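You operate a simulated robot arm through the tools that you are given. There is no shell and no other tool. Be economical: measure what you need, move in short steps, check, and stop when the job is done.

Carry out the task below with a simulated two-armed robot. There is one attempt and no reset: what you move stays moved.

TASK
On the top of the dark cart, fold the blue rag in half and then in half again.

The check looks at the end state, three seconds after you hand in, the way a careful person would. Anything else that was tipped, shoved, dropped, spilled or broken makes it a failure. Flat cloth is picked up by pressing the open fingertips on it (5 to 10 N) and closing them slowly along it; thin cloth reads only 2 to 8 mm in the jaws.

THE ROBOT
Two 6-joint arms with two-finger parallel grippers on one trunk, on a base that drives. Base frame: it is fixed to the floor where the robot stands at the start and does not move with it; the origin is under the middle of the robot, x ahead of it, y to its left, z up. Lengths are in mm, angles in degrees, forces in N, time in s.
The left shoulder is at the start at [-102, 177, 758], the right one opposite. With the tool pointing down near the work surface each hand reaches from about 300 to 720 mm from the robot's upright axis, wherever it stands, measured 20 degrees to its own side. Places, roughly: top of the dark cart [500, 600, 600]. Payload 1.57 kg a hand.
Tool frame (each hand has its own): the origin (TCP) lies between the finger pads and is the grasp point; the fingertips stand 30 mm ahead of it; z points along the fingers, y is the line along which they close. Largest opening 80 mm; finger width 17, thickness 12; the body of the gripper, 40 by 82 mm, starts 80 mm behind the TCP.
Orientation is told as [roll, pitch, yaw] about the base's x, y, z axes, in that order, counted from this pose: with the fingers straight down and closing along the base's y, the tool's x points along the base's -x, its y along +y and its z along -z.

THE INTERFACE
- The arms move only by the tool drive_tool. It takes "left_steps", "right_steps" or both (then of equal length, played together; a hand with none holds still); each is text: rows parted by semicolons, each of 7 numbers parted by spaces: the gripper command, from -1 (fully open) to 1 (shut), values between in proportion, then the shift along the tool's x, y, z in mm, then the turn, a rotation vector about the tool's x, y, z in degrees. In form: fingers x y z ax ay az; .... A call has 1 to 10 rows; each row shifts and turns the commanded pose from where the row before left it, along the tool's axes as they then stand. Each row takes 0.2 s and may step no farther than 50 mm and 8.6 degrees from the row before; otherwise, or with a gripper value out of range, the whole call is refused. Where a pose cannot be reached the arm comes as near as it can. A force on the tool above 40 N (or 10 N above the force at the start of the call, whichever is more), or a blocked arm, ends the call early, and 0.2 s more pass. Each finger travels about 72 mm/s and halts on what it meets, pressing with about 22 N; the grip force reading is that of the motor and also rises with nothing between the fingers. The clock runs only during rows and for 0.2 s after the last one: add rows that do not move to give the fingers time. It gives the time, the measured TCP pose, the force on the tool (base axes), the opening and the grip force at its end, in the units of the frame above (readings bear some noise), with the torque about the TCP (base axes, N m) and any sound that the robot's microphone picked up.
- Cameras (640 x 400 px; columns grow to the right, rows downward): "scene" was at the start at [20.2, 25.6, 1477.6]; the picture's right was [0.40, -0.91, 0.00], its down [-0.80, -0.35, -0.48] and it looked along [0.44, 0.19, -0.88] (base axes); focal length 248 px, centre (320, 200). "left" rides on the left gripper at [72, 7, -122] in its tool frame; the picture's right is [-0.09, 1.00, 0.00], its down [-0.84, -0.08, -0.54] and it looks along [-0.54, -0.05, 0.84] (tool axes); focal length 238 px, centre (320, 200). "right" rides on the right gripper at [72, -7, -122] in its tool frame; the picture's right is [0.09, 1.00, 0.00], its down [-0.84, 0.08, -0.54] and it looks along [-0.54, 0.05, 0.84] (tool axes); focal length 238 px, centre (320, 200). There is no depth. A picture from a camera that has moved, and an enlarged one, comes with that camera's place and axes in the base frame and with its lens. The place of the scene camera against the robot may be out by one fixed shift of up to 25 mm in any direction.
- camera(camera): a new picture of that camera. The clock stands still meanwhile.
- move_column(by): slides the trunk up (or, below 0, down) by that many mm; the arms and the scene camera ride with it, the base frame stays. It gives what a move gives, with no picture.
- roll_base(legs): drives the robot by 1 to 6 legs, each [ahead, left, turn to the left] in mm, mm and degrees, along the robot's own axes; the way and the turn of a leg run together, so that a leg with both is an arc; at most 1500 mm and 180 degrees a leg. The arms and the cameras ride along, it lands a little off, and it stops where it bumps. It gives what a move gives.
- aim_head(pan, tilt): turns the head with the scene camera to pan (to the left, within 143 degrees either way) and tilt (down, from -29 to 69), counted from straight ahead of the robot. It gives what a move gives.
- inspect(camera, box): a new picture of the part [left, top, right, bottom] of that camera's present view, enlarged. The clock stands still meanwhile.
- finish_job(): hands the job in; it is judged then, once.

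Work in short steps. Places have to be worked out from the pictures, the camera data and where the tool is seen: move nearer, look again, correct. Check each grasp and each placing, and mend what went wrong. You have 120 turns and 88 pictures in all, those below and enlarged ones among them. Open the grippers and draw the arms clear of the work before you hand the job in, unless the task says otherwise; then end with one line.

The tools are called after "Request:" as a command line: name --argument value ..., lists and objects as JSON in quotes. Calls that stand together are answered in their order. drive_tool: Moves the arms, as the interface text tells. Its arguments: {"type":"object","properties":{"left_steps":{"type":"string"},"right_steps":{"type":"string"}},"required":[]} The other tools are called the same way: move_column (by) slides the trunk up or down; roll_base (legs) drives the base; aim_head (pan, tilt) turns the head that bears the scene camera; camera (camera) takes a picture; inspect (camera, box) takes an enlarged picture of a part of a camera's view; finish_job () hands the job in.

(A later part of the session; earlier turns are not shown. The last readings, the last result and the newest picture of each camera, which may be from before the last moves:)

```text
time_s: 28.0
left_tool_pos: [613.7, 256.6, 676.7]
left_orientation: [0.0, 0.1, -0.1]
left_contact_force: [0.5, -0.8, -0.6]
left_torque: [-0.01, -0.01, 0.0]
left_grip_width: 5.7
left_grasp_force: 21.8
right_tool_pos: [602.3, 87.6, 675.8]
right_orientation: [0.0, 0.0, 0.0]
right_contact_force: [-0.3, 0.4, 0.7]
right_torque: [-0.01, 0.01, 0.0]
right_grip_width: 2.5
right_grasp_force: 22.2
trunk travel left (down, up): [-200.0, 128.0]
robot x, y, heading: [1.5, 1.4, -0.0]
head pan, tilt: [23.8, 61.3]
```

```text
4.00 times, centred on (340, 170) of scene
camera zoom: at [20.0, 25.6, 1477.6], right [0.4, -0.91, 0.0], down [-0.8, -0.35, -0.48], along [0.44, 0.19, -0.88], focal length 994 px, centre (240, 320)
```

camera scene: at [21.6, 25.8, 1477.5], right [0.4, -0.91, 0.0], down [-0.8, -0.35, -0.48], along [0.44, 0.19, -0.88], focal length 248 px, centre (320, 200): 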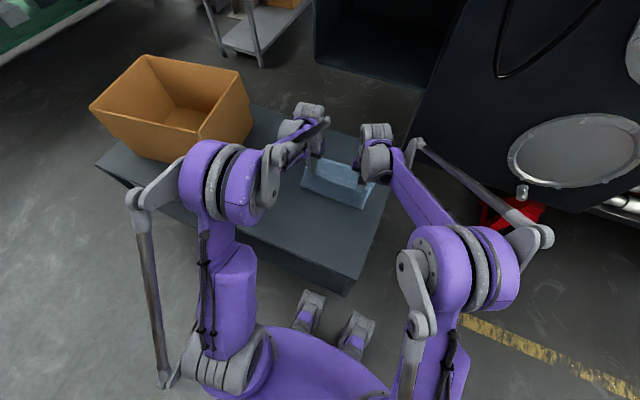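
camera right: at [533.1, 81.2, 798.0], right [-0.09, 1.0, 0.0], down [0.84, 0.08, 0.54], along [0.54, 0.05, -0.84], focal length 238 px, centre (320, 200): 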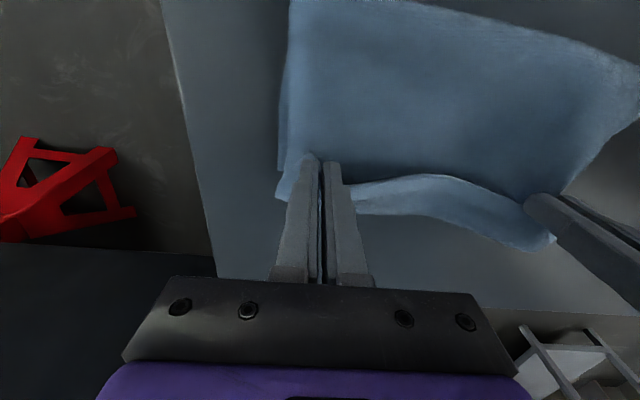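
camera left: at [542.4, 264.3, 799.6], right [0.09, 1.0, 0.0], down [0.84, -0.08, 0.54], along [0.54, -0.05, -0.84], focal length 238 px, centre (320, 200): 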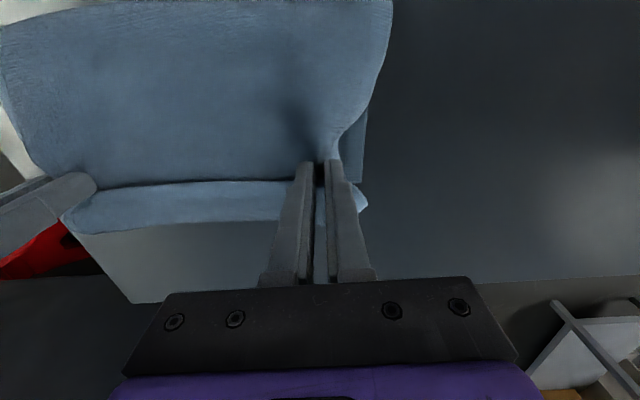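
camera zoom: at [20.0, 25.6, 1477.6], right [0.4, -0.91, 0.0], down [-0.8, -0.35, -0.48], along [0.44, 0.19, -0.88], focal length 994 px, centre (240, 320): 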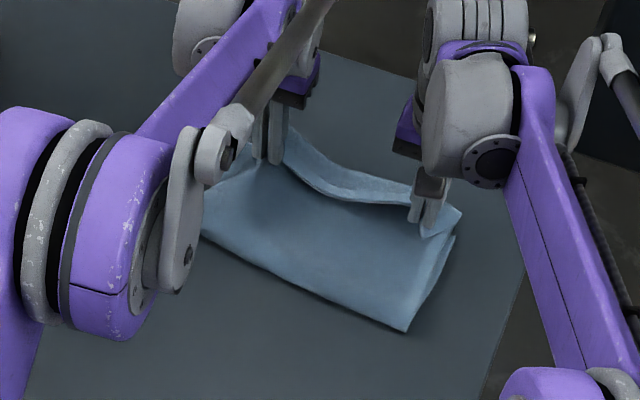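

Now the right hand holds only the top ply too. I'll raise it about 70 mm and move slightly forward so the turned-back strip hangs down and its edge meets the far border.

Request:
drive_tool --left_steps "1 0 0 -18 0 0 0;1 -5 0 -18 0 0 0;1 -8 0 -18 0 0 0;1 -8 0 -16 0 0 0;1 -5 0 0 0 0 0;1 0 0 0 0 0 0;1 0 0 0 0 0 0" --right_steps "1 0 0 -18 0 0 0;1 -5 0 -18 0 0 0;1 -8 0 -18 0 0 0;1 -8 0 -16 0 0 0;1 -5 0 0 0 0 0;1 0 0 0 0 0 0;1 0 0 0 0 0 0"

Request:
camera --camera "right"

Request:
camera --camera "left"

Request:
inspect --camera "scene" --box '[260, 120, 420, 220]'

```text
time_s: 29.6
left_tool_pos: [639.4, 257.9, 746.8]
left_orientation: [0.0, 0.1, -0.1]
left_contact_force: [-0.5, -0.9, -1.0]
left_torque: [-0.01, -0.01, 0.0]
left_grip_width: 6.0
left_grasp_force: 22.3
right_tool_pos: [628.8, 87.2, 745.4]
right_orientation: [0.0, 0.0, 0.0]
right_contact_force: [0.3, -0.1, -0.3]
right_torque: [0.0, 0.02, 0.01]
right_grip_width: 2.5
right_grasp_force: 21.4
trunk travel left (down, up): [-200.0, 128.0]
robot x, y, heading: [-1.7, 0.1, -0.0]
head pan, tilt: [23.8, 61.3]
```

```text
51 pictures are left
camera right: at [559.2, 81.1, 868.1], right [-0.09, 1.0, 0.0], down [0.84, 0.08, 0.54], along [0.54, 0.05, -0.84], focal length 238 px, centre (320, 200)
```

right: 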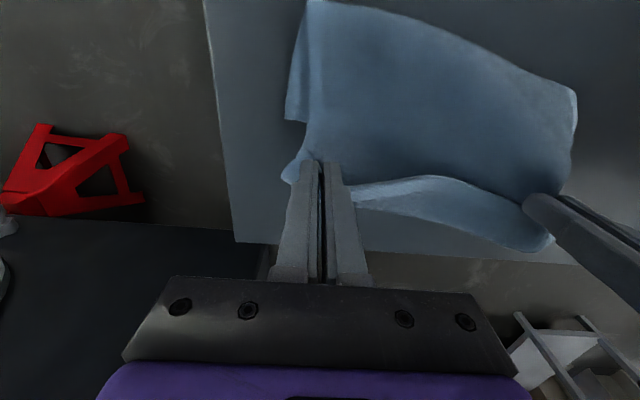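

```text
50 pictures are left
camera left: at [568.8, 264.0, 869.3], right [0.09, 1.0, 0.0], down [0.84, -0.08, 0.54], along [0.54, -0.05, -0.84], focal length 238 px, centre (320, 200)
```

left: 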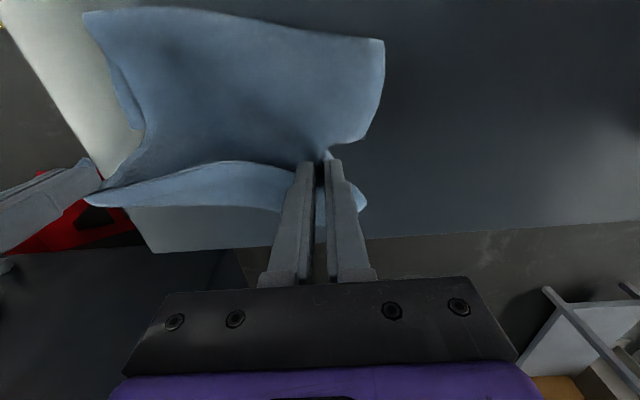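

```text
4.00 times, centred on (340, 170) of scene
camera zoom: at [20.3, 25.6, 1477.6], right [0.4, -0.91, 0.0], down [-0.8, -0.35, -0.48], along [0.44, 0.19, -0.88], focal length 994 px, centre (240, 320)
```

zoom: 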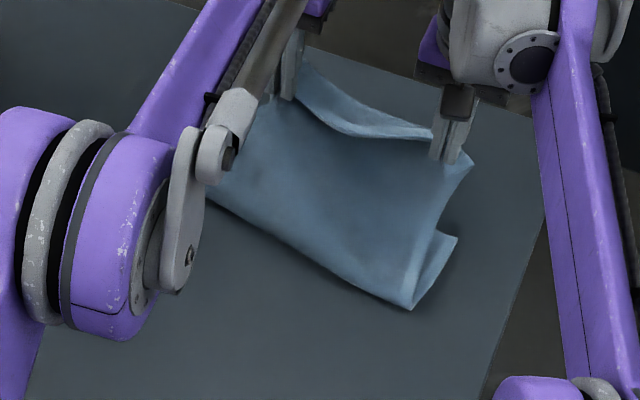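

I need to see whether the lower layer is still lying flat under the left hand.

Request:
inspect --camera "left" --box '[240, 60, 440, 240]'

```text
2.22 times, centred on (340, 150) of left
camera zoom: at [568.8, 264.0, 869.3], right [0.09, 1.0, 0.0], down [0.84, -0.08, 0.54], along [0.54, -0.05, -0.84], focal length 530 px, centre (276, 311)
```

zoom: 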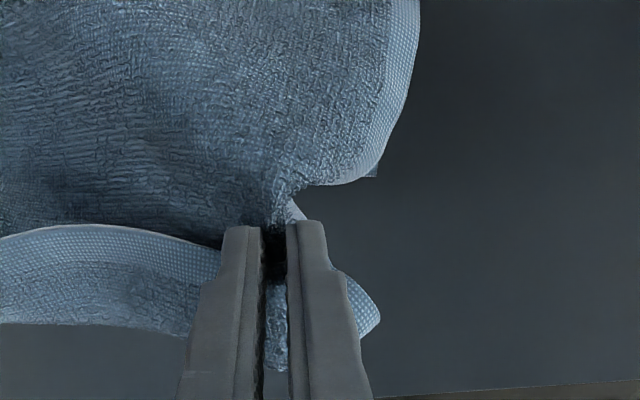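

The lower layer is still flat in place, and the strip stays folded because the cloth is stiff. I'll lay the top ply back about 55 mm nearer, so the far strip ends up within reach and the main crease sits at the true middle. Then I'll flip the strip with the fingertips.

Request:
drive_tool --left_steps "1 12 0 12 0 0 0;1 16 0 18 0 0 0;1 16 0 20 0 0 0;1 16 0 20 0 0 0;1 14 0 20 0 0 0;1 9 0 13 0 0 0;1 0 0 0 0 0 0" --right_steps "1 12 0 12 0 0 0;1 16 0 18 0 0 0;1 16 0 20 0 0 0;1 16 0 20 0 0 0;1 14 0 20 0 0 0;1 9 0 13 0 0 0;1 0 0 0 0 0 0"

Request:
camera --camera "left"

Request:
inspect --camera "scene" --box '[260, 120, 420, 220]'

```text
time_s: 31.2
left_tool_pos: [556.7, 257.3, 645.5]
left_orientation: [0.0, 0.0, 0.0]
left_contact_force: [2.0, 0.0, 4.6]
left_torque: [-0.01, -0.05, 0.01]
left_grip_width: 5.9
left_grasp_force: 22.0
right_tool_pos: [546.3, 87.0, 642.6]
right_orientation: [0.0, 0.0, -0.1]
right_contact_force: [0.1, 0.3, 1.3]
right_torque: [0.01, -0.02, 0.01]
right_grip_width: 2.2
right_grasp_force: 22.1
trunk travel left (down, up): [-200.0, 128.0]
robot x, y, heading: [2.5, 0.2, 0.3]
head pan, tilt: [23.8, 61.3]
```

```text
47 pictures are left
camera left: at [485.0, 263.6, 767.1], right [0.09, 1.0, 0.0], down [0.84, -0.08, 0.54], along [0.54, -0.05, -0.84], focal length 238 px, centre (320, 200)
```

left: 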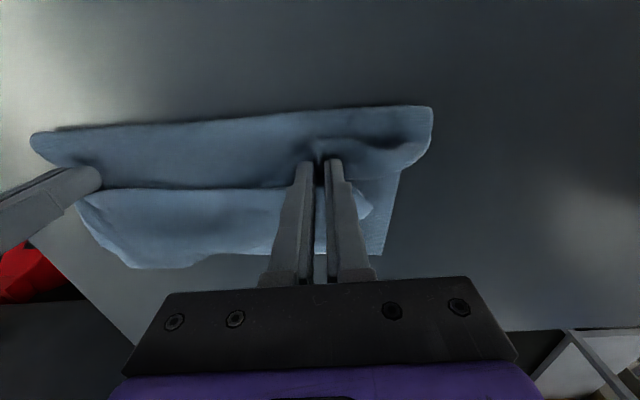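

```text
4.00 times, centred on (340, 170) of scene
camera zoom: at [19.9, 25.4, 1477.6], right [0.4, -0.91, 0.0], down [-0.8, -0.35, -0.48], along [0.44, 0.19, -0.88], focal length 994 px, centre (240, 320)
```

zoom: 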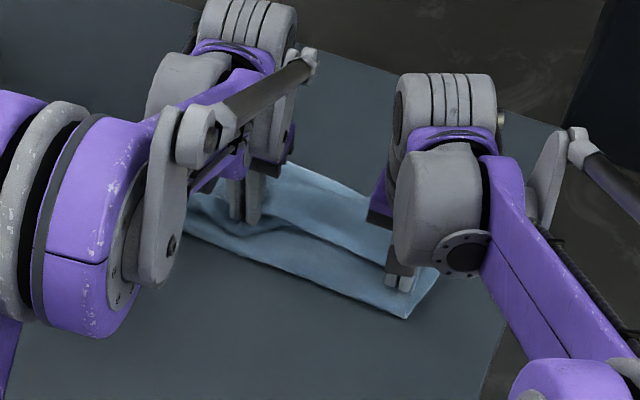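

The top ply moved back as planned. I'll release gently, lift and look.

Request:
drive_tool --left_steps "0.8 0 0 0 0 0 0;0.6 0 0 0 0 0 0;0.4 0 0 0 0 0 0;0.2 0 0 0 0 0 0;0.2 0 0 -3 0 0 0;0.2 0 0 -30 0 0 0;0.2 0 0 -40 0 0 0;0.2 25 0 -40 0 0 0;0.2 40 0 0 0 0 0;0.2 0 0 0 0 0 0" --right_steps "0.8 0 0 0 0 0 0;0.6 0 0 0 0 0 0;0.4 0 0 0 0 0 0;0.2 0 0 0 0 0 0;0.2 0 0 -3 0 0 0;0.2 0 0 -30 0 0 0;0.2 0 0 -40 0 0 0;0.2 25 0 -40 0 0 0;0.2 30 0 0 0 0 0;0.2 0 0 0 0 0 0"

Request:
camera --camera "left"

Request:
camera --camera "right"

```text
time_s: 33.4
left_tool_pos: [491.2, 256.6, 757.4]
left_orientation: [0.0, 0.2, 0.0]
left_contact_force: [1.6, 0.3, -0.6]
left_torque: [0.0, -0.01, -0.02]
left_grip_width: 32.2
left_grasp_force: 0.0
right_tool_pos: [492.2, 87.1, 756.0]
right_orientation: [-0.1, 0.0, 0.0]
right_contact_force: [0.0, -1.0, -0.4]
right_torque: [-0.03, -0.01, -0.01]
right_grip_width: 32.0
right_grasp_force: 0.1
trunk travel left (down, up): [-200.0, 128.0]
robot x, y, heading: [0.6, -1.0, -0.1]
head pan, tilt: [23.8, 61.3]
```

```text
45 pictures are left
camera left: at [420.3, 264.0, 879.3], right [0.09, 1.0, 0.0], down [0.84, -0.08, 0.54], along [0.54, -0.05, -0.84], focal length 238 px, centre (320, 200)
```

left: 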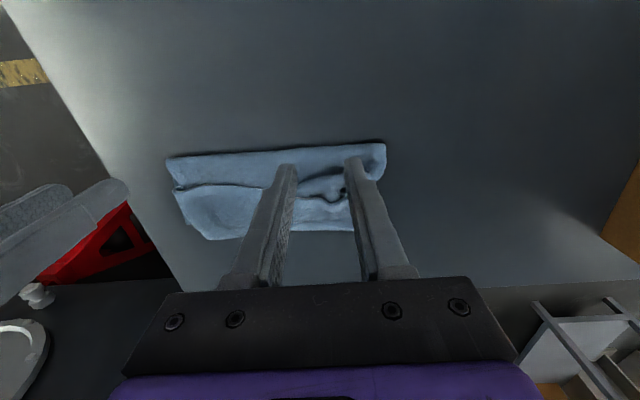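

```text
44 pictures are left
camera right: at [421.7, 80.8, 877.8], right [-0.09, 1.0, 0.0], down [0.84, 0.08, 0.54], along [0.54, 0.05, -0.84], focal length 238 px, centre (320, 200)
```

right: 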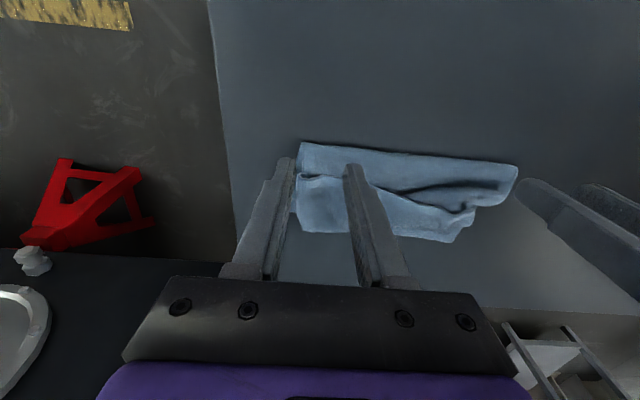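

The hands hide the middle, so I'll draw them back for a clear view.

Request:
drive_tool --left_steps "0.2 25 5 -10 0 0 0;0.2 25 5 -10 0 0 0;0.2 25 5 -10 0 0 0;0.2 25 5 0 0 0 0;0.2 20 0 0 0 0 0;0.2 20 0 0 0 0 0" --right_steps "0.2 25 -5 -10 0 0 0;0.2 25 -5 -10 0 0 0;0.2 25 -5 -10 0 0 0;0.2 25 -5 0 0 0 0;0.2 20 0 0 0 0 0;0.2 20 0 0 0 0 0"

Request:
inspect --camera "scene" --box '[270, 130, 400, 220]'

Request:
camera --camera "left"

```text
time_s: 34.8
left_tool_pos: [350.6, 276.8, 788.1]
left_orientation: [0.0, 0.1, -0.1]
left_contact_force: [0.4, 0.3, 0.6]
left_torque: [-0.02, -0.02, 0.02]
left_grip_width: 31.9
left_grasp_force: 0.0
right_tool_pos: [350.1, 67.4, 787.3]
right_orientation: [0.0, -0.1, 0.0]
right_contact_force: [-1.2, 0.2, -0.2]
right_torque: [-0.01, -0.03, 0.0]
right_grip_width: 32.1
right_grasp_force: 0.0
trunk travel left (down, up): [-200.0, 128.0]
robot x, y, heading: [0.2, -2.7, 0.0]
head pan, tilt: [23.8, 61.3]
```

```text
4.44 times, centred on (335, 175) of scene
camera zoom: at [19.2, 25.5, 1477.6], right [0.4, -0.91, 0.0], down [-0.8, -0.35, -0.48], along [0.44, 0.19, -0.88], focal length 1104 px, centre (253, 311)
```

zoom: 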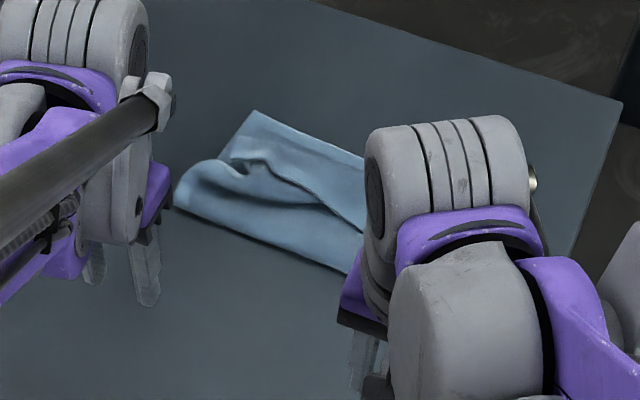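

```text
42 pictures are left
camera left: at [280.0, 284.2, 910.3], right [0.09, 1.0, 0.0], down [0.84, -0.08, 0.54], along [0.54, -0.05, -0.84], focal length 238 px, centre (320, 200)
```

left: 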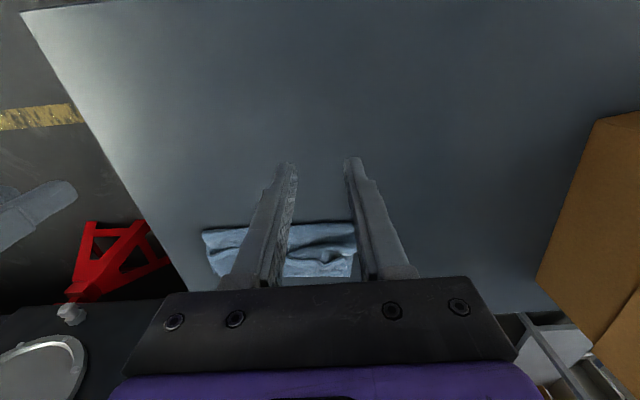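

I'll swing both arms outward so the scene camera sees the whole rag.

Request:
drive_tool --left_steps "0.2 0 35 0 0 0 0;0.2 0 35 0 0 0 0;0.2 0 35 0 0 0 0;0.2 0 35 0 0 0 0" --right_steps "0.2 0 -45 0 0 0 0;0.2 0 -45 0 0 0 0;0.2 0 -45 0 0 0 0;0.2 0 -45 0 0 0 0"

Request:
inspect --camera "scene" --box '[270, 130, 400, 220]'

```text
time_s: 35.8
left_tool_pos: [351.3, 418.8, 788.5]
left_orientation: [0.1, 0.1, -0.1]
left_contact_force: [0.4, 0.9, 0.7]
left_torque: [-0.01, -0.03, -0.02]
left_grip_width: 32.0
left_grasp_force: 0.1
right_tool_pos: [351.8, -112.2, 787.5]
right_orientation: [0.0, -0.1, 0.1]
right_contact_force: [0.2, 0.6, -0.4]
right_torque: [0.0, 0.03, -0.01]
right_grip_width: 32.0
right_grasp_force: 0.0
trunk travel left (down, up): [-200.0, 128.0]
robot x, y, heading: [1.4, 0.5, 0.2]
head pan, tilt: [23.8, 61.3]
```

```text
4.44 times, centred on (335, 175) of scene
camera zoom: at [20.4, 25.8, 1477.5], right [0.4, -0.91, 0.0], down [-0.8, -0.35, -0.48], along [0.44, 0.19, -0.88], focal length 1104 px, centre (253, 311)
```

zoom: 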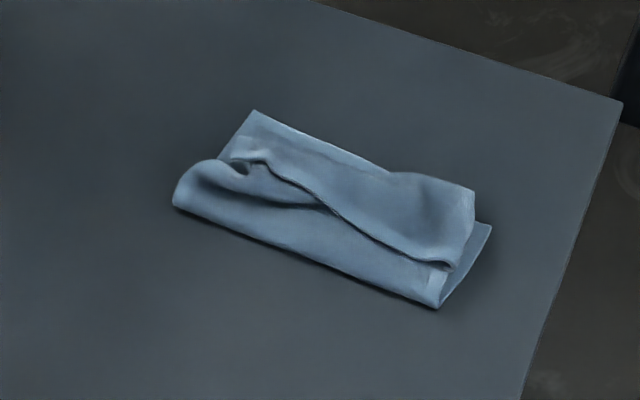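

The fold is skewed and the pinch direction was poor, because it left a large flap. I'll unfold it cleanly by pulling the flap's free edge (right end ≈(555,79), left end ≈(590,303)) back to the near side, then refold with a better grip. First I'll move the hands above the flap.

Request:
drive_tool --left_steps "0.3 -32 -18 12 0 0 0;0.3 -32 -18 16 0 0 0;0.3 -32 -18 16 0 0 0;0.3 -32 -18 16 0 0 0;0.3 -32 -18 16 0 0 0;0.3 -32 -19 16 0 0 0;0.3 -32 -19 16 0 0 0;0.3 -33 -19 17 0 0 0;0.3 0 0 0 0 0 0" --right_steps "0.3 -28 26 12 0 0 0;0.3 -28 26 16 0 0 0;0.3 -28 26 16 0 0 0;0.3 -28 26 16 0 0 0;0.3 -28 27 16 0 0 0;0.3 -28 27 16 0 0 0;0.3 -28 27 16 0 0 0;0.3 -29 27 17 0 0 0;0.3 0 0 0 0 0 0"

Request:
camera --camera "left"

Request:
camera --camera "right"

```text
time_s: 37.8
left_tool_pos: [607.5, 269.4, 662.3]
left_orientation: [-0.1, 0.0, 0.0]
left_contact_force: [-0.5, 0.0, 0.2]
left_torque: [-0.02, -0.03, -0.01]
left_grip_width: 28.3
left_grasp_force: 0.1
right_tool_pos: [575.9, 99.2, 661.2]
right_orientation: [0.1, -0.1, 0.0]
right_contact_force: [0.0, 0.0, -0.3]
right_torque: [0.02, -0.01, -0.04]
right_grip_width: 27.9
right_grasp_force: 0.0
trunk travel left (down, up): [-200.0, 128.0]
robot x, y, heading: [0.0, -2.2, -0.1]
head pan, tilt: [23.8, 61.3]
```

```text
40 pictures are left
camera left: at [537.0, 277.0, 784.7], right [0.09, 1.0, 0.0], down [0.84, -0.08, 0.54], along [0.54, -0.05, -0.84], focal length 238 px, centre (320, 200)
```

left: 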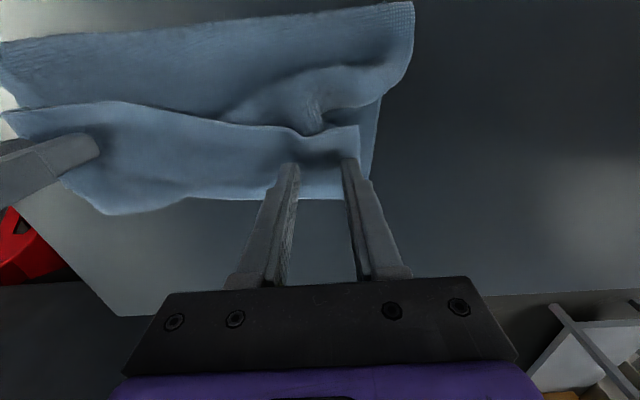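

```text
39 pictures are left
camera right: at [506.0, 92.0, 782.0], right [-0.09, 1.0, 0.0], down [0.84, 0.08, 0.54], along [0.54, 0.05, -0.84], focal length 238 px, centre (320, 200)
```

right: 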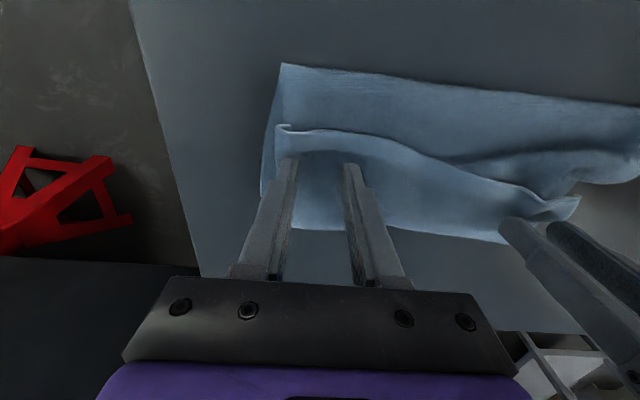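

Both hands are about 20 mm inside the flap's free edge. I'll descend gently to contact.

Request:
drive_tool --left_steps "0.3 0 0 6 0 0 0;0.3 0 0 5 0 0 0;0.3 0 0 4 0 0 0;0.3 0 0 2 0 0 0;0.3 0 0 0 0 0 0" --right_steps "0.3 0 0 6 0 0 0;0.3 0 0 5 0 0 0;0.3 0 0 4 0 0 0;0.3 0 0 2 0 0 0;0.3 0 0 0 0 0 0"

```text
time_s: 39.0
left_tool_pos: [607.7, 270.0, 646.0]
left_orientation: [0.0, 0.1, 0.0]
left_contact_force: [-0.5, -0.6, 0.8]
left_torque: [0.01, 0.0, 0.0]
left_grip_width: 27.7
left_grasp_force: 0.1
right_tool_pos: [574.9, 100.0, 643.8]
right_orientation: [0.0, 0.0, -0.1]
right_contact_force: [-0.1, -0.1, 1.3]
right_torque: [-0.03, 0.0, 0.0]
right_grip_width: 27.9
right_grasp_force: 0.6
trunk travel left (down, up): [-200.0, 128.0]
robot x, y, heading: [-0.4, 1.2, -0.1]
head pan, tilt: [23.8, 61.3]
```

Request:
drive_tool --left_steps "0.3 0 0 2 0 0 0;0.4 0 0 1.5 0 0 0;0.5 0 0 0 0 0 0;0.6 0 0 0 0 0 0;0.7 0 0 0 0 0 0;0.8 0 0 0 0 0 0;0.9 0 0 0 0 0 0;1 0 0 0 0 0 0;1 0 0 0 0 0 0;1 0 0 -25 0 0 0" --right_steps "0.3 0 0 2 0 0 0;0.4 0 0 0 0 0 0;0.5 0 0 0 0 0 0;0.6 0 0 0 0 0 0;0.7 0 0 0 0 0 0;0.8 0 0 0 0 0 0;0.9 0 0 0 0 0 0;1 0 0 0 0 0 0;1 0 0 0 0 0 0;1 0 0 -25 0 0 0"

Request:
camera --camera "left"

Request:
camera --camera "right"

```text
time_s: 41.2
left_tool_pos: [608.4, 270.7, 668.5]
left_orientation: [0.0, 0.0, -0.1]
left_contact_force: [-0.5, -0.6, -0.2]
left_torque: [-0.03, -0.04, -0.01]
left_grip_width: 4.5
left_grasp_force: 21.9
right_tool_pos: [575.0, 98.9, 666.1]
right_orientation: [0.1, 0.0, 0.0]
right_contact_force: [1.0, 0.3, -0.8]
right_torque: [0.02, -0.05, -0.01]
right_grip_width: 3.7
right_grasp_force: 22.1
trunk travel left (down, up): [-200.0, 128.0]
robot x, y, heading: [2.0, -3.3, -0.1]
head pan, tilt: [23.8, 61.3]
```

```text
38 pictures are left
camera left: at [536.6, 276.7, 789.7], right [0.09, 1.0, 0.0], down [0.84, -0.08, 0.54], along [0.54, -0.05, -0.84], focal length 238 px, centre (320, 200)
```

left: 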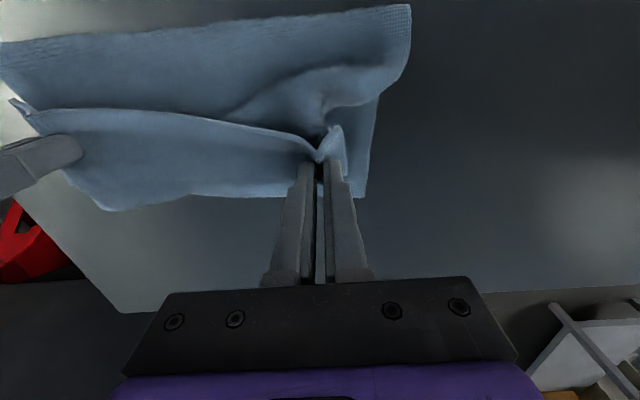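

```text
37 pictures are left
camera right: at [505.4, 93.5, 788.4], right [-0.09, 1.0, 0.0], down [0.84, 0.08, 0.54], along [0.54, 0.05, -0.84], focal length 238 px, centre (320, 200)
```

right: 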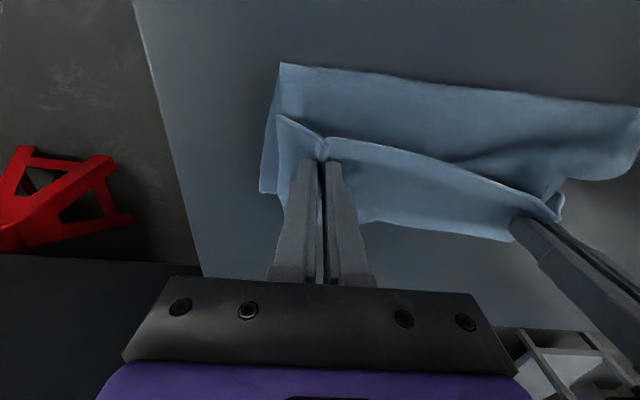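

Both hands hold only the free edge. I'll carry it back over toward the near side to unfold the rag.

Request:
drive_tool --left_steps "1 18 0 -30 0 0 0;1 26 0 -25 0 0 0;1 28 0 -20 0 0 0;1 30 0 -15 0 0 0;1 30 0 0 0 0 0;1 30 0 5 0 0 0;1 30 0 15 0 0 0;1 30 0 20 0 0 0;1 30 0 25 0 0 0;1 25 0 25 0 0 0" --right_steps "1 10 -3 -30 0 0 0;1 20 -3 -25 0 0 0;1 25 -3 -20 0 0 0;1 28 -3 -15 0 0 0;1 28 -3 0 0 0 0;1 28 -3 5 0 0 0;1 28 -3 15 0 0 0;1 28 -3 20 0 0 0;1 28 -3 25 0 0 0;1 20 -3 25 0 0 0"

Request:
inspect --camera "scene" --box '[250, 120, 410, 260]'

```text
time_s: 43.4
left_tool_pos: [330.6, 268.8, 667.3]
left_orientation: [-0.5, 0.0, 0.0]
left_contact_force: [2.2, -32.5, -0.1]
left_torque: [-1.02, -0.05, 0.33]
left_grip_width: 7.5
left_grasp_force: 21.7
right_tool_pos: [332.4, 71.0, 666.7]
right_orientation: [0.2, 0.2, 0.1]
right_contact_force: [-2.9, 33.2, 0.4]
right_torque: [1.04, 0.07, 0.09]
right_grip_width: 6.5
right_grasp_force: 22.0
trunk travel left (down, up): [-200.0, 128.0]
robot x, y, heading: [-0.5, 1.3, 0.2]
head pan, tilt: [23.8, 61.3]
```

```text
2.86 times, centred on (330, 190) of scene
camera zoom: at [20.4, 25.9, 1477.5], right [0.4, -0.91, 0.0], down [-0.8, -0.35, -0.48], along [0.44, 0.19, -0.88], focal length 710 px, centre (291, 229)
```

zoom: 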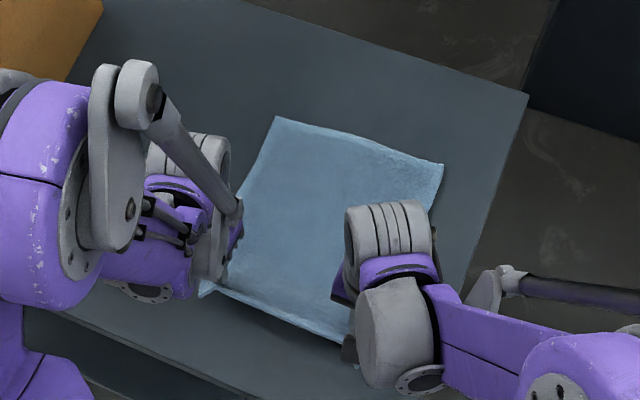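

The rag is nearly flat again, and the edge is over-tensioned at 33 N. I'll ease that, lower, release and back away.

Request:
drive_tool --left_steps "1 5 -4 8 0 0 0;1 5 -3 10 0 0 0;1 0 0 10 0 0 0;0.6 0 0 0 0 0 0;0.2 0 0 0 0 0 0;0.2 0 0 -10 0 0 0;0 0 15 -40 0 0 0;0 0 35 -40 0 0 0;0 0 40 -40 0 0 0;0 0 40 0 0 0 0" --right_steps "1 5 4 8 0 0 0;1 5 3 10 0 0 0;1 0 0 10 0 0 0;0.6 0 0 0 0 0 0;0.2 0 0 0 0 0 0;0.2 0 0 -10 0 0 0;0 0 -15 -40 0 0 0;0 0 -35 -40 0 0 0;0 0 -40 -40 0 0 0;0 0 -40 0 0 0 0"

Request:
inspect --camera "scene" --box '[250, 120, 410, 260]'

```text
refused: row 8 steps farther than a row can; nothing moved
```

```text
2.86 times, centred on (330, 190) of scene
camera zoom: at [20.4, 25.9, 1477.5], right [0.4, -0.91, 0.0], down [-0.8, -0.35, -0.48], along [0.44, 0.19, -0.88], focal length 710 px, centre (291, 229)
```

zoom: 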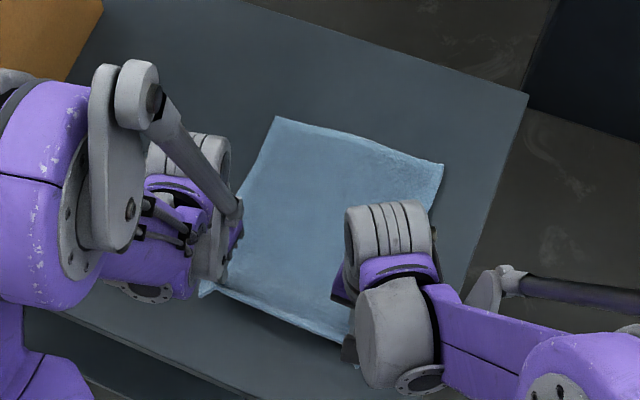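

A row was too long, so nothing moved. I'll resend with shorter steps.

Request:
drive_tool --left_steps "1 5 -4 8 0 0 0;1 5 -3 10 0 0 0;1 0 0 10 0 0 0;0.6 0 0 0 0 0 0;0.2 0 0 0 0 0 0;0.2 0 0 -10 0 0 0;0 0 5 -40 0 0 0;0 0 25 -30 0 0 0;0 0 40 -20 0 0 0;0 0 40 0 0 0 0" --right_steps "1 5 4 8 0 0 0;1 5 3 10 0 0 0;1 0 0 10 0 0 0;0.6 0 0 0 0 0 0;0.2 0 0 0 0 0 0;0.2 0 0 -10 0 0 0;0 0 -5 -40 0 0 0;0 0 -25 -30 0 0 0;0 0 -40 -20 0 0 0;0 0 -40 0 0 0 0"

Request:
inspect --camera "scene" --box '[250, 120, 410, 260]'

```text
time_s: 45.6
left_tool_pos: [322.8, 372.8, 740.6]
left_orientation: [-0.2, 0.0, 0.1]
left_contact_force: [-0.5, 0.8, 0.8]
left_torque: [-0.02, 0.01, 0.01]
left_grip_width: 39.9
left_grasp_force: 0.1
right_tool_pos: [323.4, -34.2, 738.2]
right_orientation: [0.1, 0.0, 0.0]
right_contact_force: [0.0, 0.9, -0.4]
right_torque: [0.01, -0.04, 0.0]
right_grip_width: 39.8
right_grasp_force: 0.0
trunk travel left (down, up): [-200.0, 128.0]
robot x, y, heading: [0.6, -1.7, -0.1]
head pan, tilt: [23.8, 61.3]
```

```text
2.86 times, centred on (330, 190) of scene
camera zoom: at [20.7, 25.9, 1477.5], right [0.4, -0.91, 0.0], down [-0.8, -0.35, -0.48], along [0.44, 0.19, -0.88], focal length 710 px, centre (291, 229)
```

zoom: 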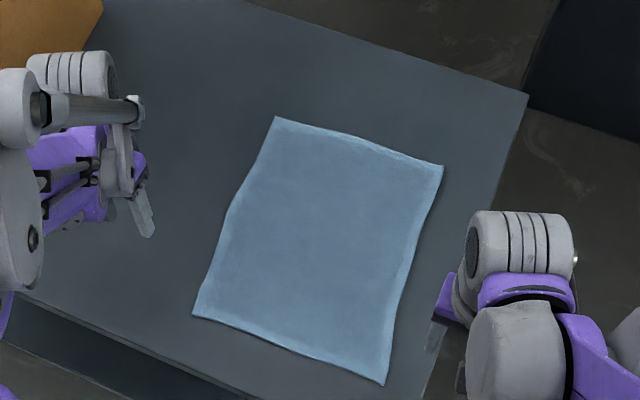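

The rag is flat again, slightly rotated, with corners at about D(274,286), C(290,26), B(643,56) and A(627,319). For the new grip I'll turn both hands 90° so the fingers close across the near edge.

Request:
drive_tool --left_steps "0 0 0 0 0 0 8.5;0 0 0 0 0 0 8.5;0 0 0 0 0 0 8.5;0 0 0 0 0 0 8.5;0 0 0 0 0 0 8.5;0 0 0 0 0 0 8.5;0 0 0 0 0 0 8.5;0 0 0 0 0 0 8.5;0 0 0 0 0 0 8.5;0 0 0 0 0 0 8.5" --right_steps "0 0 0 0 0 0 -8.5;0 0 0 0 0 0 -8.5;0 0 0 0 0 0 -8.5;0 0 0 0 0 0 -8.5;0 0 0 0 0 0 -8.5;0 0 0 0 0 0 -8.5;0 0 0 0 0 0 -8.5;0 0 0 0 0 0 -8.5;0 0 0 0 0 0 -8.5;0 0 0 0 0 0 -8.5"

```text
time_s: 47.8
left_tool_pos: [321.3, 373.0, 739.8]
left_orientation: [0.0, 0.0, -85.4]
left_contact_force: [1.0, 0.0, -0.4]
left_torque: [-0.01, 0.01, 0.0]
left_grip_width: 40.0
left_grasp_force: 0.0
right_tool_pos: [323.6, -32.9, 740.4]
right_orientation: [-0.1, 0.0, 85.1]
right_contact_force: [0.1, 0.0, 0.2]
right_torque: [0.03, -0.01, 0.01]
right_grip_width: 40.1
right_grasp_force: 0.1
trunk travel left (down, up): [-200.0, 128.0]
robot x, y, heading: [1.8, 1.1, -0.2]
head pan, tilt: [23.8, 61.3]
```

The left hand's closing line already matches the rag's 5° skew. I'll add 10° to the right hand and bring both over the near edge.

Request:
drive_tool --left_steps "0 0 0 0 0 0 0;0 0 0 0 0 0 0;0 -26.6 -14 17 0 0 0;0 -26.6 -14 17 0 0 0;0 -26.6 -14 17 0 0 0;0 -26.6 -13.5 17 0 0 0;0 0 0 0 0 0 0" --right_steps "0 0 0 0 0 0 -5;0 0 0 0 0 0 -5;0 -21.7 7 17 0 0 0;0 -21.7 7 17 0 0 0;0 -21.7 7 17 0 0 0;0 -21.7 6 17 0 0 0;0 0 0 0 0 0 0"

Request:
camera --camera "left"

Request:
camera --camera "right"

```text
time_s: 49.4
left_tool_pos: [274.7, 262.1, 672.5]
left_orientation: [-0.1, 0.0, -85.0]
left_contact_force: [-0.1, -0.2, 0.9]
left_torque: [-0.01, -0.03, 0.02]
left_grip_width: 39.7
left_grasp_force: 0.1
right_tool_pos: [287.7, 51.1, 671.1]
right_orientation: [0.0, 0.0, 95.0]
right_contact_force: [0.6, 0.1, -0.1]
right_torque: [-0.05, 0.03, -0.06]
right_grip_width: 39.8
right_grasp_force: 0.1
trunk travel left (down, up): [-200.0, 128.0]
robot x, y, heading: [1.4, 0.9, -0.1]
head pan, tilt: [23.8, 61.3]
```

```text
33 pictures are left
camera left: at [276.5, 335.0, 793.4], right [1.0, -0.01, 0.0], down [0.0, -0.84, 0.54], along [0.0, -0.54, -0.84], focal length 238 px, centre (320, 200)
```

left: 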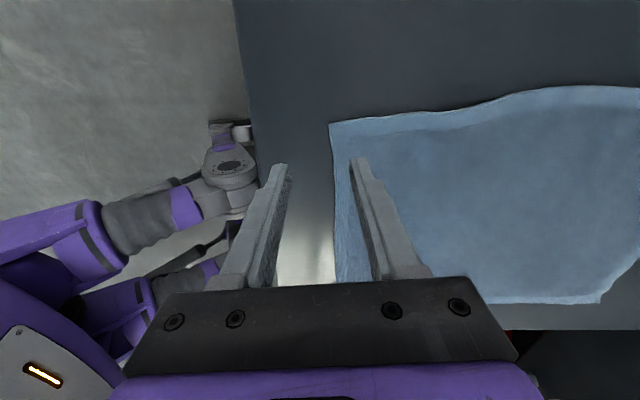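

```text
32 pictures are left
camera right: at [302.6, -19.8, 792.9], right [-0.98, -0.18, 0.0], down [-0.15, 0.83, 0.54], along [-0.1, 0.53, -0.84], focal length 238 px, centre (320, 200)
```

right: 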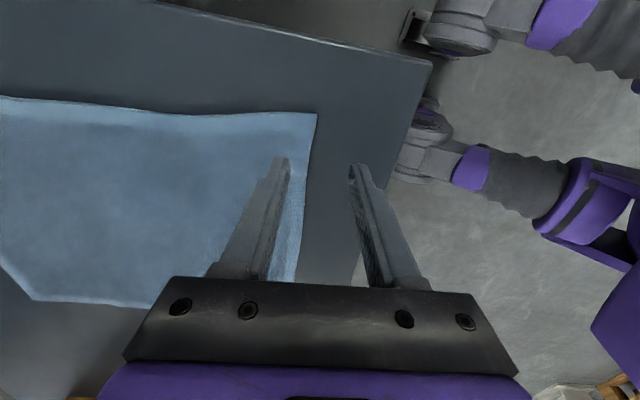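

The near edge measures x≈286 at the left hand and 297 at the right. I'll shift both about 12 mm inward so they straddle the edge, then descend to contact.

Request:
drive_tool --left_steps "0 0 13 12 0 0 0;0 0 0 12 0 0 0;0 0 0 8 0 0 0;0 0 0 3 0 0 0;0 0 0 2 0 0 0;0 0 0 1 0 0 0;0 0 0 0 0 0 0" --right_steps "0 0 -10.5 12 0 0 0;0 0 0 12 0 0 0;0 0 0 7 0 0 0;0 0 0 3 0 0 0;0 0 0 2 0 0 0;0 0 0 1 0 0 0;0 0 0 0 0 0 0"

```text
time_s: 51.0
left_tool_pos: [289.5, 263.4, 634.4]
left_orientation: [0.0, 0.0, -85.0]
left_contact_force: [1.2, -0.3, 2.5]
left_torque: [0.0, -0.1, -0.02]
left_grip_width: 40.3
left_grasp_force: 0.0
right_tool_pos: [298.9, 50.6, 634.0]
right_orientation: [0.0, 0.0, 95.1]
right_contact_force: [-0.5, 0.3, 1.1]
right_torque: [0.02, -0.01, -0.01]
right_grip_width: 39.6
right_grasp_force: 0.0
trunk travel left (down, up): [-200.0, 128.0]
robot x, y, heading: [-0.7, 1.0, -0.2]
head pan, tilt: [23.8, 61.3]
```

I'll press slightly more and close slowly across the edge.

Request:
drive_tool --left_steps "0 0 0 1.2 0 0 0;0.15 0 0 0 0 0 0;0.3 0 0 0 0 0 0;0.42 0 0 0 0 0 0;0.54 0 0 0 0 0 0;0.66 0 0 0 0 0 0;0.78 0 0 0 0 0 0;0.9 0 0 0 0 0 0;1 0 0 0 0 0 0;1 0 0 0 0 0 0" --right_steps "0 0 0 1.8 0 0 0;0.15 0 0 0 0 0 0;0.3 0 0 0 0 0 0;0.42 0 0 0 0 0 0;0.54 0 0 0 0 0 0;0.66 0 0 0 0 0 0;0.78 0 0 0 0 0 0;0.9 0 0 0 0 0 0;1 0 0 0 0 0 0;1 0 0 0 0 0 0"

Request:
camera --camera "left"

Request:
camera --camera "right"

```text
time_s: 53.2
left_tool_pos: [287.4, 263.5, 632.4]
left_orientation: [0.0, 0.0, -85.0]
left_contact_force: [2.2, -0.3, 8.8]
left_torque: [0.01, -0.12, 0.05]
left_grip_width: 4.7
left_grasp_force: 21.8
right_tool_pos: [298.9, 52.4, 631.8]
right_orientation: [0.0, 0.0, 95.0]
right_contact_force: [3.6, 0.7, 14.5]
right_torque: [0.03, -0.19, 0.0]
right_grip_width: 4.4
right_grasp_force: 22.2
trunk travel left (down, up): [-200.0, 128.0]
robot x, y, heading: [2.0, -0.8, -0.1]
head pan, tilt: [23.8, 61.3]
```

```text
31 pictures are left
camera left: at [289.3, 336.3, 754.7], right [1.0, -0.01, 0.0], down [0.0, -0.84, 0.54], along [0.0, -0.54, -0.84], focal length 238 px, centre (320, 200)
```

left: 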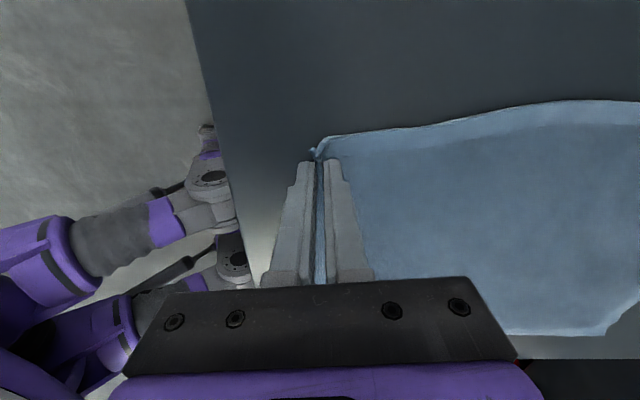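

```text
30 pictures are left
camera right: at [313.5, -19.7, 754.1], right [-0.98, -0.18, 0.0], down [-0.15, 0.83, 0.54], along [-0.1, 0.53, -0.84], focal length 238 px, centre (320, 200)
```

right: 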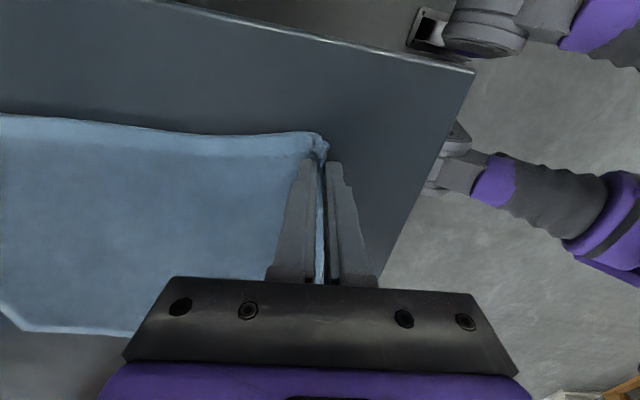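

Both hands now hold the edge upright between the fingers. I'll carry it along the first half of the arc in the rag's own direction.

Request:
drive_tool --left_steps "1 0 2.5 -23.4 0 0 0;1 0 7.5 -22.7 0 0 0;1 0 12.2 -21.3 0 0 0;1 0 16.5 -19.3 0 0 0;1 0 20.3 -16.6 0 0 0;1 0 23.5 -13.5 0 0 0;1 0 26.1 -10 0 0 0;1 0 27.7 -6 0 0 0;1 0 28.7 -2 0 0 0" --right_steps "1 0 -2.5 -23.4 0 0 0;1 0 -7.5 -22.7 0 0 0;1 0 -12.2 -21.3 0 0 0;1 0 -16.5 -19.3 0 0 0;1 0 -20.3 -16.6 0 0 0;1 0 -23.5 -13.5 0 0 0;1 0 -26.1 -10 0 0 0;1 0 -27.7 -6 0 0 0;1 0 -28.7 -2 0 0 0"

Request:
camera --camera "left"

```text
time_s: 55.2
left_tool_pos: [453.1, 279.7, 766.6]
left_orientation: [-0.1, 0.0, -85.0]
left_contact_force: [0.3, -0.1, 0.5]
left_torque: [-0.01, 0.0, 0.01]
left_grip_width: 4.5
left_grasp_force: 22.2
right_tool_pos: [464.0, 65.4, 768.9]
right_orientation: [0.2, 0.1, 94.9]
right_contact_force: [0.2, 0.7, -0.8]
right_torque: [0.01, 0.0, -0.01]
right_grip_width: 3.8
right_grasp_force: 22.2
trunk travel left (down, up): [-200.0, 128.0]
robot x, y, heading: [0.3, 3.2, 0.2]
head pan, tilt: [23.8, 61.3]
```

```text
29 pictures are left
camera left: at [454.9, 351.1, 888.3], right [1.0, -0.01, 0.0], down [0.0, -0.84, 0.54], along [0.0, -0.54, -0.84], focal length 238 px, centre (320, 200)
```

left: 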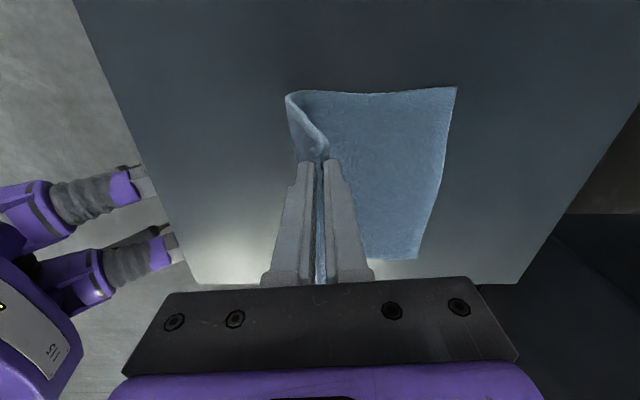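

The cloth hangs cleanly. I'll continue down the second half of the arc and stop slightly high.

Request:
drive_tool --left_steps "1 0 28.7 2 0 0 0;1 0 27.7 6 0 0 0;1 0 26.1 10 0 0 0;1 0 23.5 13.5 0 0 0;1 0 20.3 16.6 0 0 0;1 0 16.5 19.3 0 0 0;1 0 12.2 21.3 0 0 0;1 0 7.5 19 0 0 0;1 0 0 0 0 0 0" --right_steps "1 0 -28.7 2 0 0 0;1 0 -27.7 6 0 0 0;1 0 -26.1 10 0 0 0;1 0 -23.5 13.5 0 0 0;1 0 -20.3 16.6 0 0 0;1 0 -16.5 19.3 0 0 0;1 0 -12.2 21.3 0 0 0;1 0 -7.5 19 0 0 0;1 0 0 0 0 0 0"

Request:
camera --camera "left"

Request:
camera --camera "right"

```text
time_s: 57.2
left_tool_pos: [613.8, 292.1, 659.2]
left_orientation: [-0.1, 0.0, -85.0]
left_contact_force: [-0.4, -0.4, -0.4]
left_torque: [-0.03, -0.04, -0.01]
left_grip_width: 4.6
left_grasp_force: 22.2
right_tool_pos: [625.4, 81.1, 659.3]
right_orientation: [-0.1, 0.0, 94.9]
right_contact_force: [0.1, -0.4, 0.1]
right_torque: [0.04, -0.02, -0.04]
right_grip_width: 4.0
right_grasp_force: 21.6
trunk travel left (down, up): [-200.0, 128.0]
robot x, y, heading: [-1.8, -4.2, 0.1]
head pan, tilt: [23.8, 61.3]
```

```text
28 pictures are left
camera left: at [615.1, 364.8, 781.1], right [1.0, -0.01, 0.0], down [0.0, -0.84, 0.54], along [0.0, -0.54, -0.84], focal length 238 px, centre (320, 200)
```

left: 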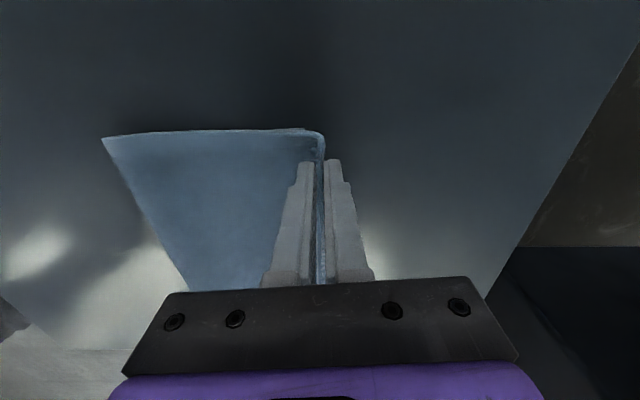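

```text
27 pictures are left
camera right: at [639.6, 9.1, 781.1], right [-0.98, -0.18, 0.0], down [-0.15, 0.83, 0.54], along [-0.1, 0.53, -0.84], focal length 238 px, centre (320, 200)
```

right: 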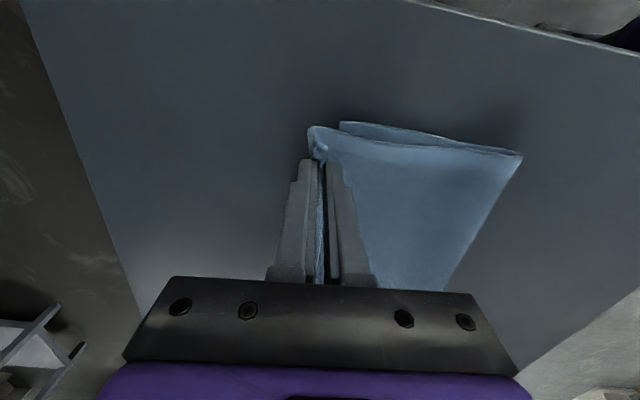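

The fold drapes cleanly. I'll check where the lower layer's far edge is relative to the tips before lowering.

Request:
inspect --camera "left" --box '[240, 90, 400, 190]'

Request:
inspect --camera "right" --box '[260, 90, 420, 190]'

```text
4.00 times, centred on (320, 140) of left
camera zoom: at [615.1, 364.8, 781.1], right [1.0, -0.01, 0.0], down [0.0, -0.84, 0.54], along [0.0, -0.54, -0.84], focal length 953 px, centre (320, 440)
```

zoom: 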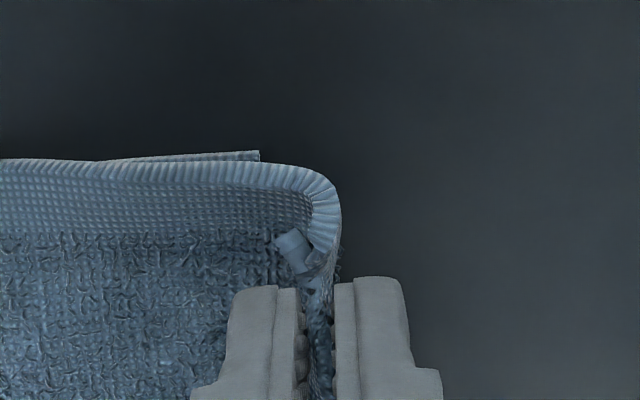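

```text
4.00 times, centred on (340, 140) of right
camera zoom: at [639.6, 9.1, 781.1], right [-0.98, -0.18, 0.0], down [-0.15, 0.83, 0.54], along [-0.1, 0.53, -0.84], focal length 953 px, centre (240, 440)
```

zoom: 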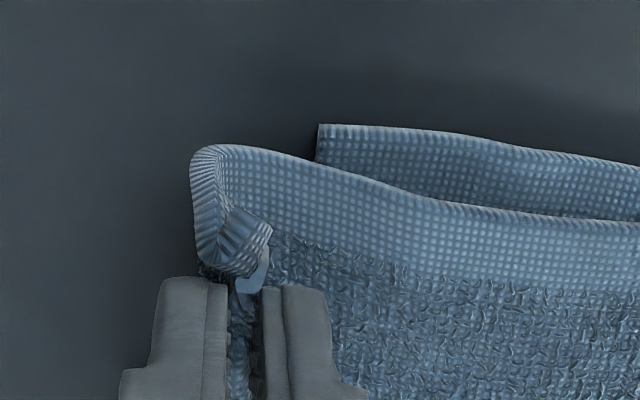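

The lower layer's far corners are at (604,314) and (616,51), so the tips are about 22 mm too far. I'll bring them back while lowering, so the edge falls forward onto the border when released.

Request:
drive_tool --left_steps "1 -2 -8 4 0 0 0;1 -2 -8 5 0 0 0;1 0 -5 5 0 0 0;1 0 0 3 0 0 0;1 0 0 0 0 0 0;0.8 0 0 0 0 0 0;0.6 0 0 0 0 0 0;0.5 0 0 -1 0 0 0;0.4 0 0 -8 0 0 0;0.4 0 0 -20 0 0 0" --right_steps "1 0 8 4 0 0 0;1 0 8 5 0 0 0;1 0 5 5 0 0 0;1 0 0 3 0 0 0;1 0 0 0 0 0 0;0.8 0 0 0 0 0 0;0.6 0 0 0 0 0 0;0.5 0 0 -1 0 0 0;0.4 0 0 -8 0 0 0;0.4 0 0 -20 0 0 0"

Request:
camera --camera "left"

Request:
camera --camera "right"

```text
time_s: 59.4
left_tool_pos: [593.0, 286.4, 670.9]
left_orientation: [-0.1, -0.1, -85.0]
left_contact_force: [0.1, 0.3, -0.5]
left_torque: [0.0, -0.01, -0.01]
left_grip_width: 24.0
left_grasp_force: 0.1
right_tool_pos: [603.9, 78.5, 670.7]
right_orientation: [0.0, -0.1, 95.0]
right_contact_force: [-0.2, -1.1, 0.5]
right_torque: [0.03, -0.01, 0.02]
right_grip_width: 24.3
right_grasp_force: 0.0
trunk travel left (down, up): [-200.0, 128.0]
robot x, y, heading: [-0.9, 1.8, -0.0]
head pan, tilt: [23.8, 61.3]
```

```text
24 pictures are left
camera left: at [594.8, 359.1, 793.7], right [1.0, -0.01, 0.0], down [0.0, -0.84, 0.54], along [0.0, -0.54, -0.84], focal length 238 px, centre (320, 200)
```

left: 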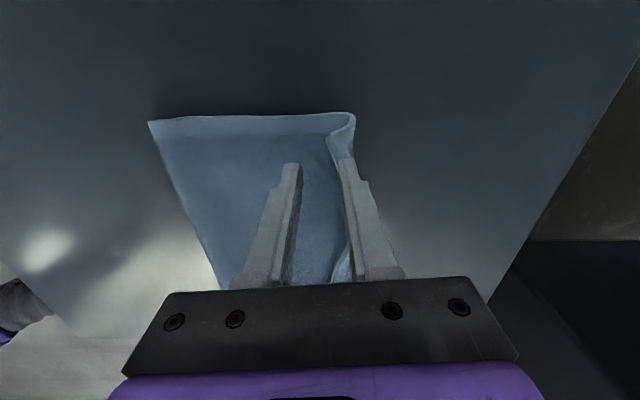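

```text
23 pictures are left
camera right: at [618.8, 7.1, 792.9], right [-0.98, -0.18, 0.0], down [-0.15, 0.83, 0.54], along [-0.1, 0.53, -0.84], focal length 238 px, centre (320, 200)
```

right: 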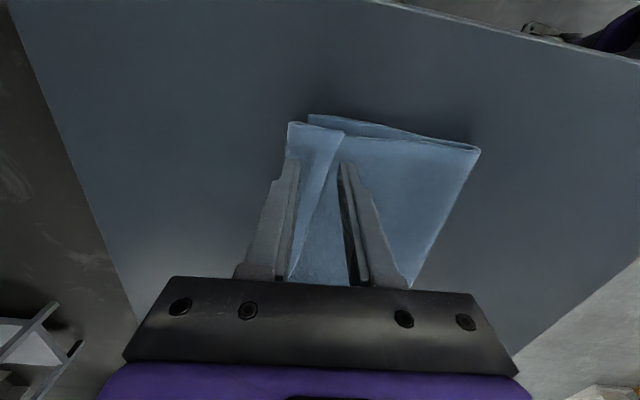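

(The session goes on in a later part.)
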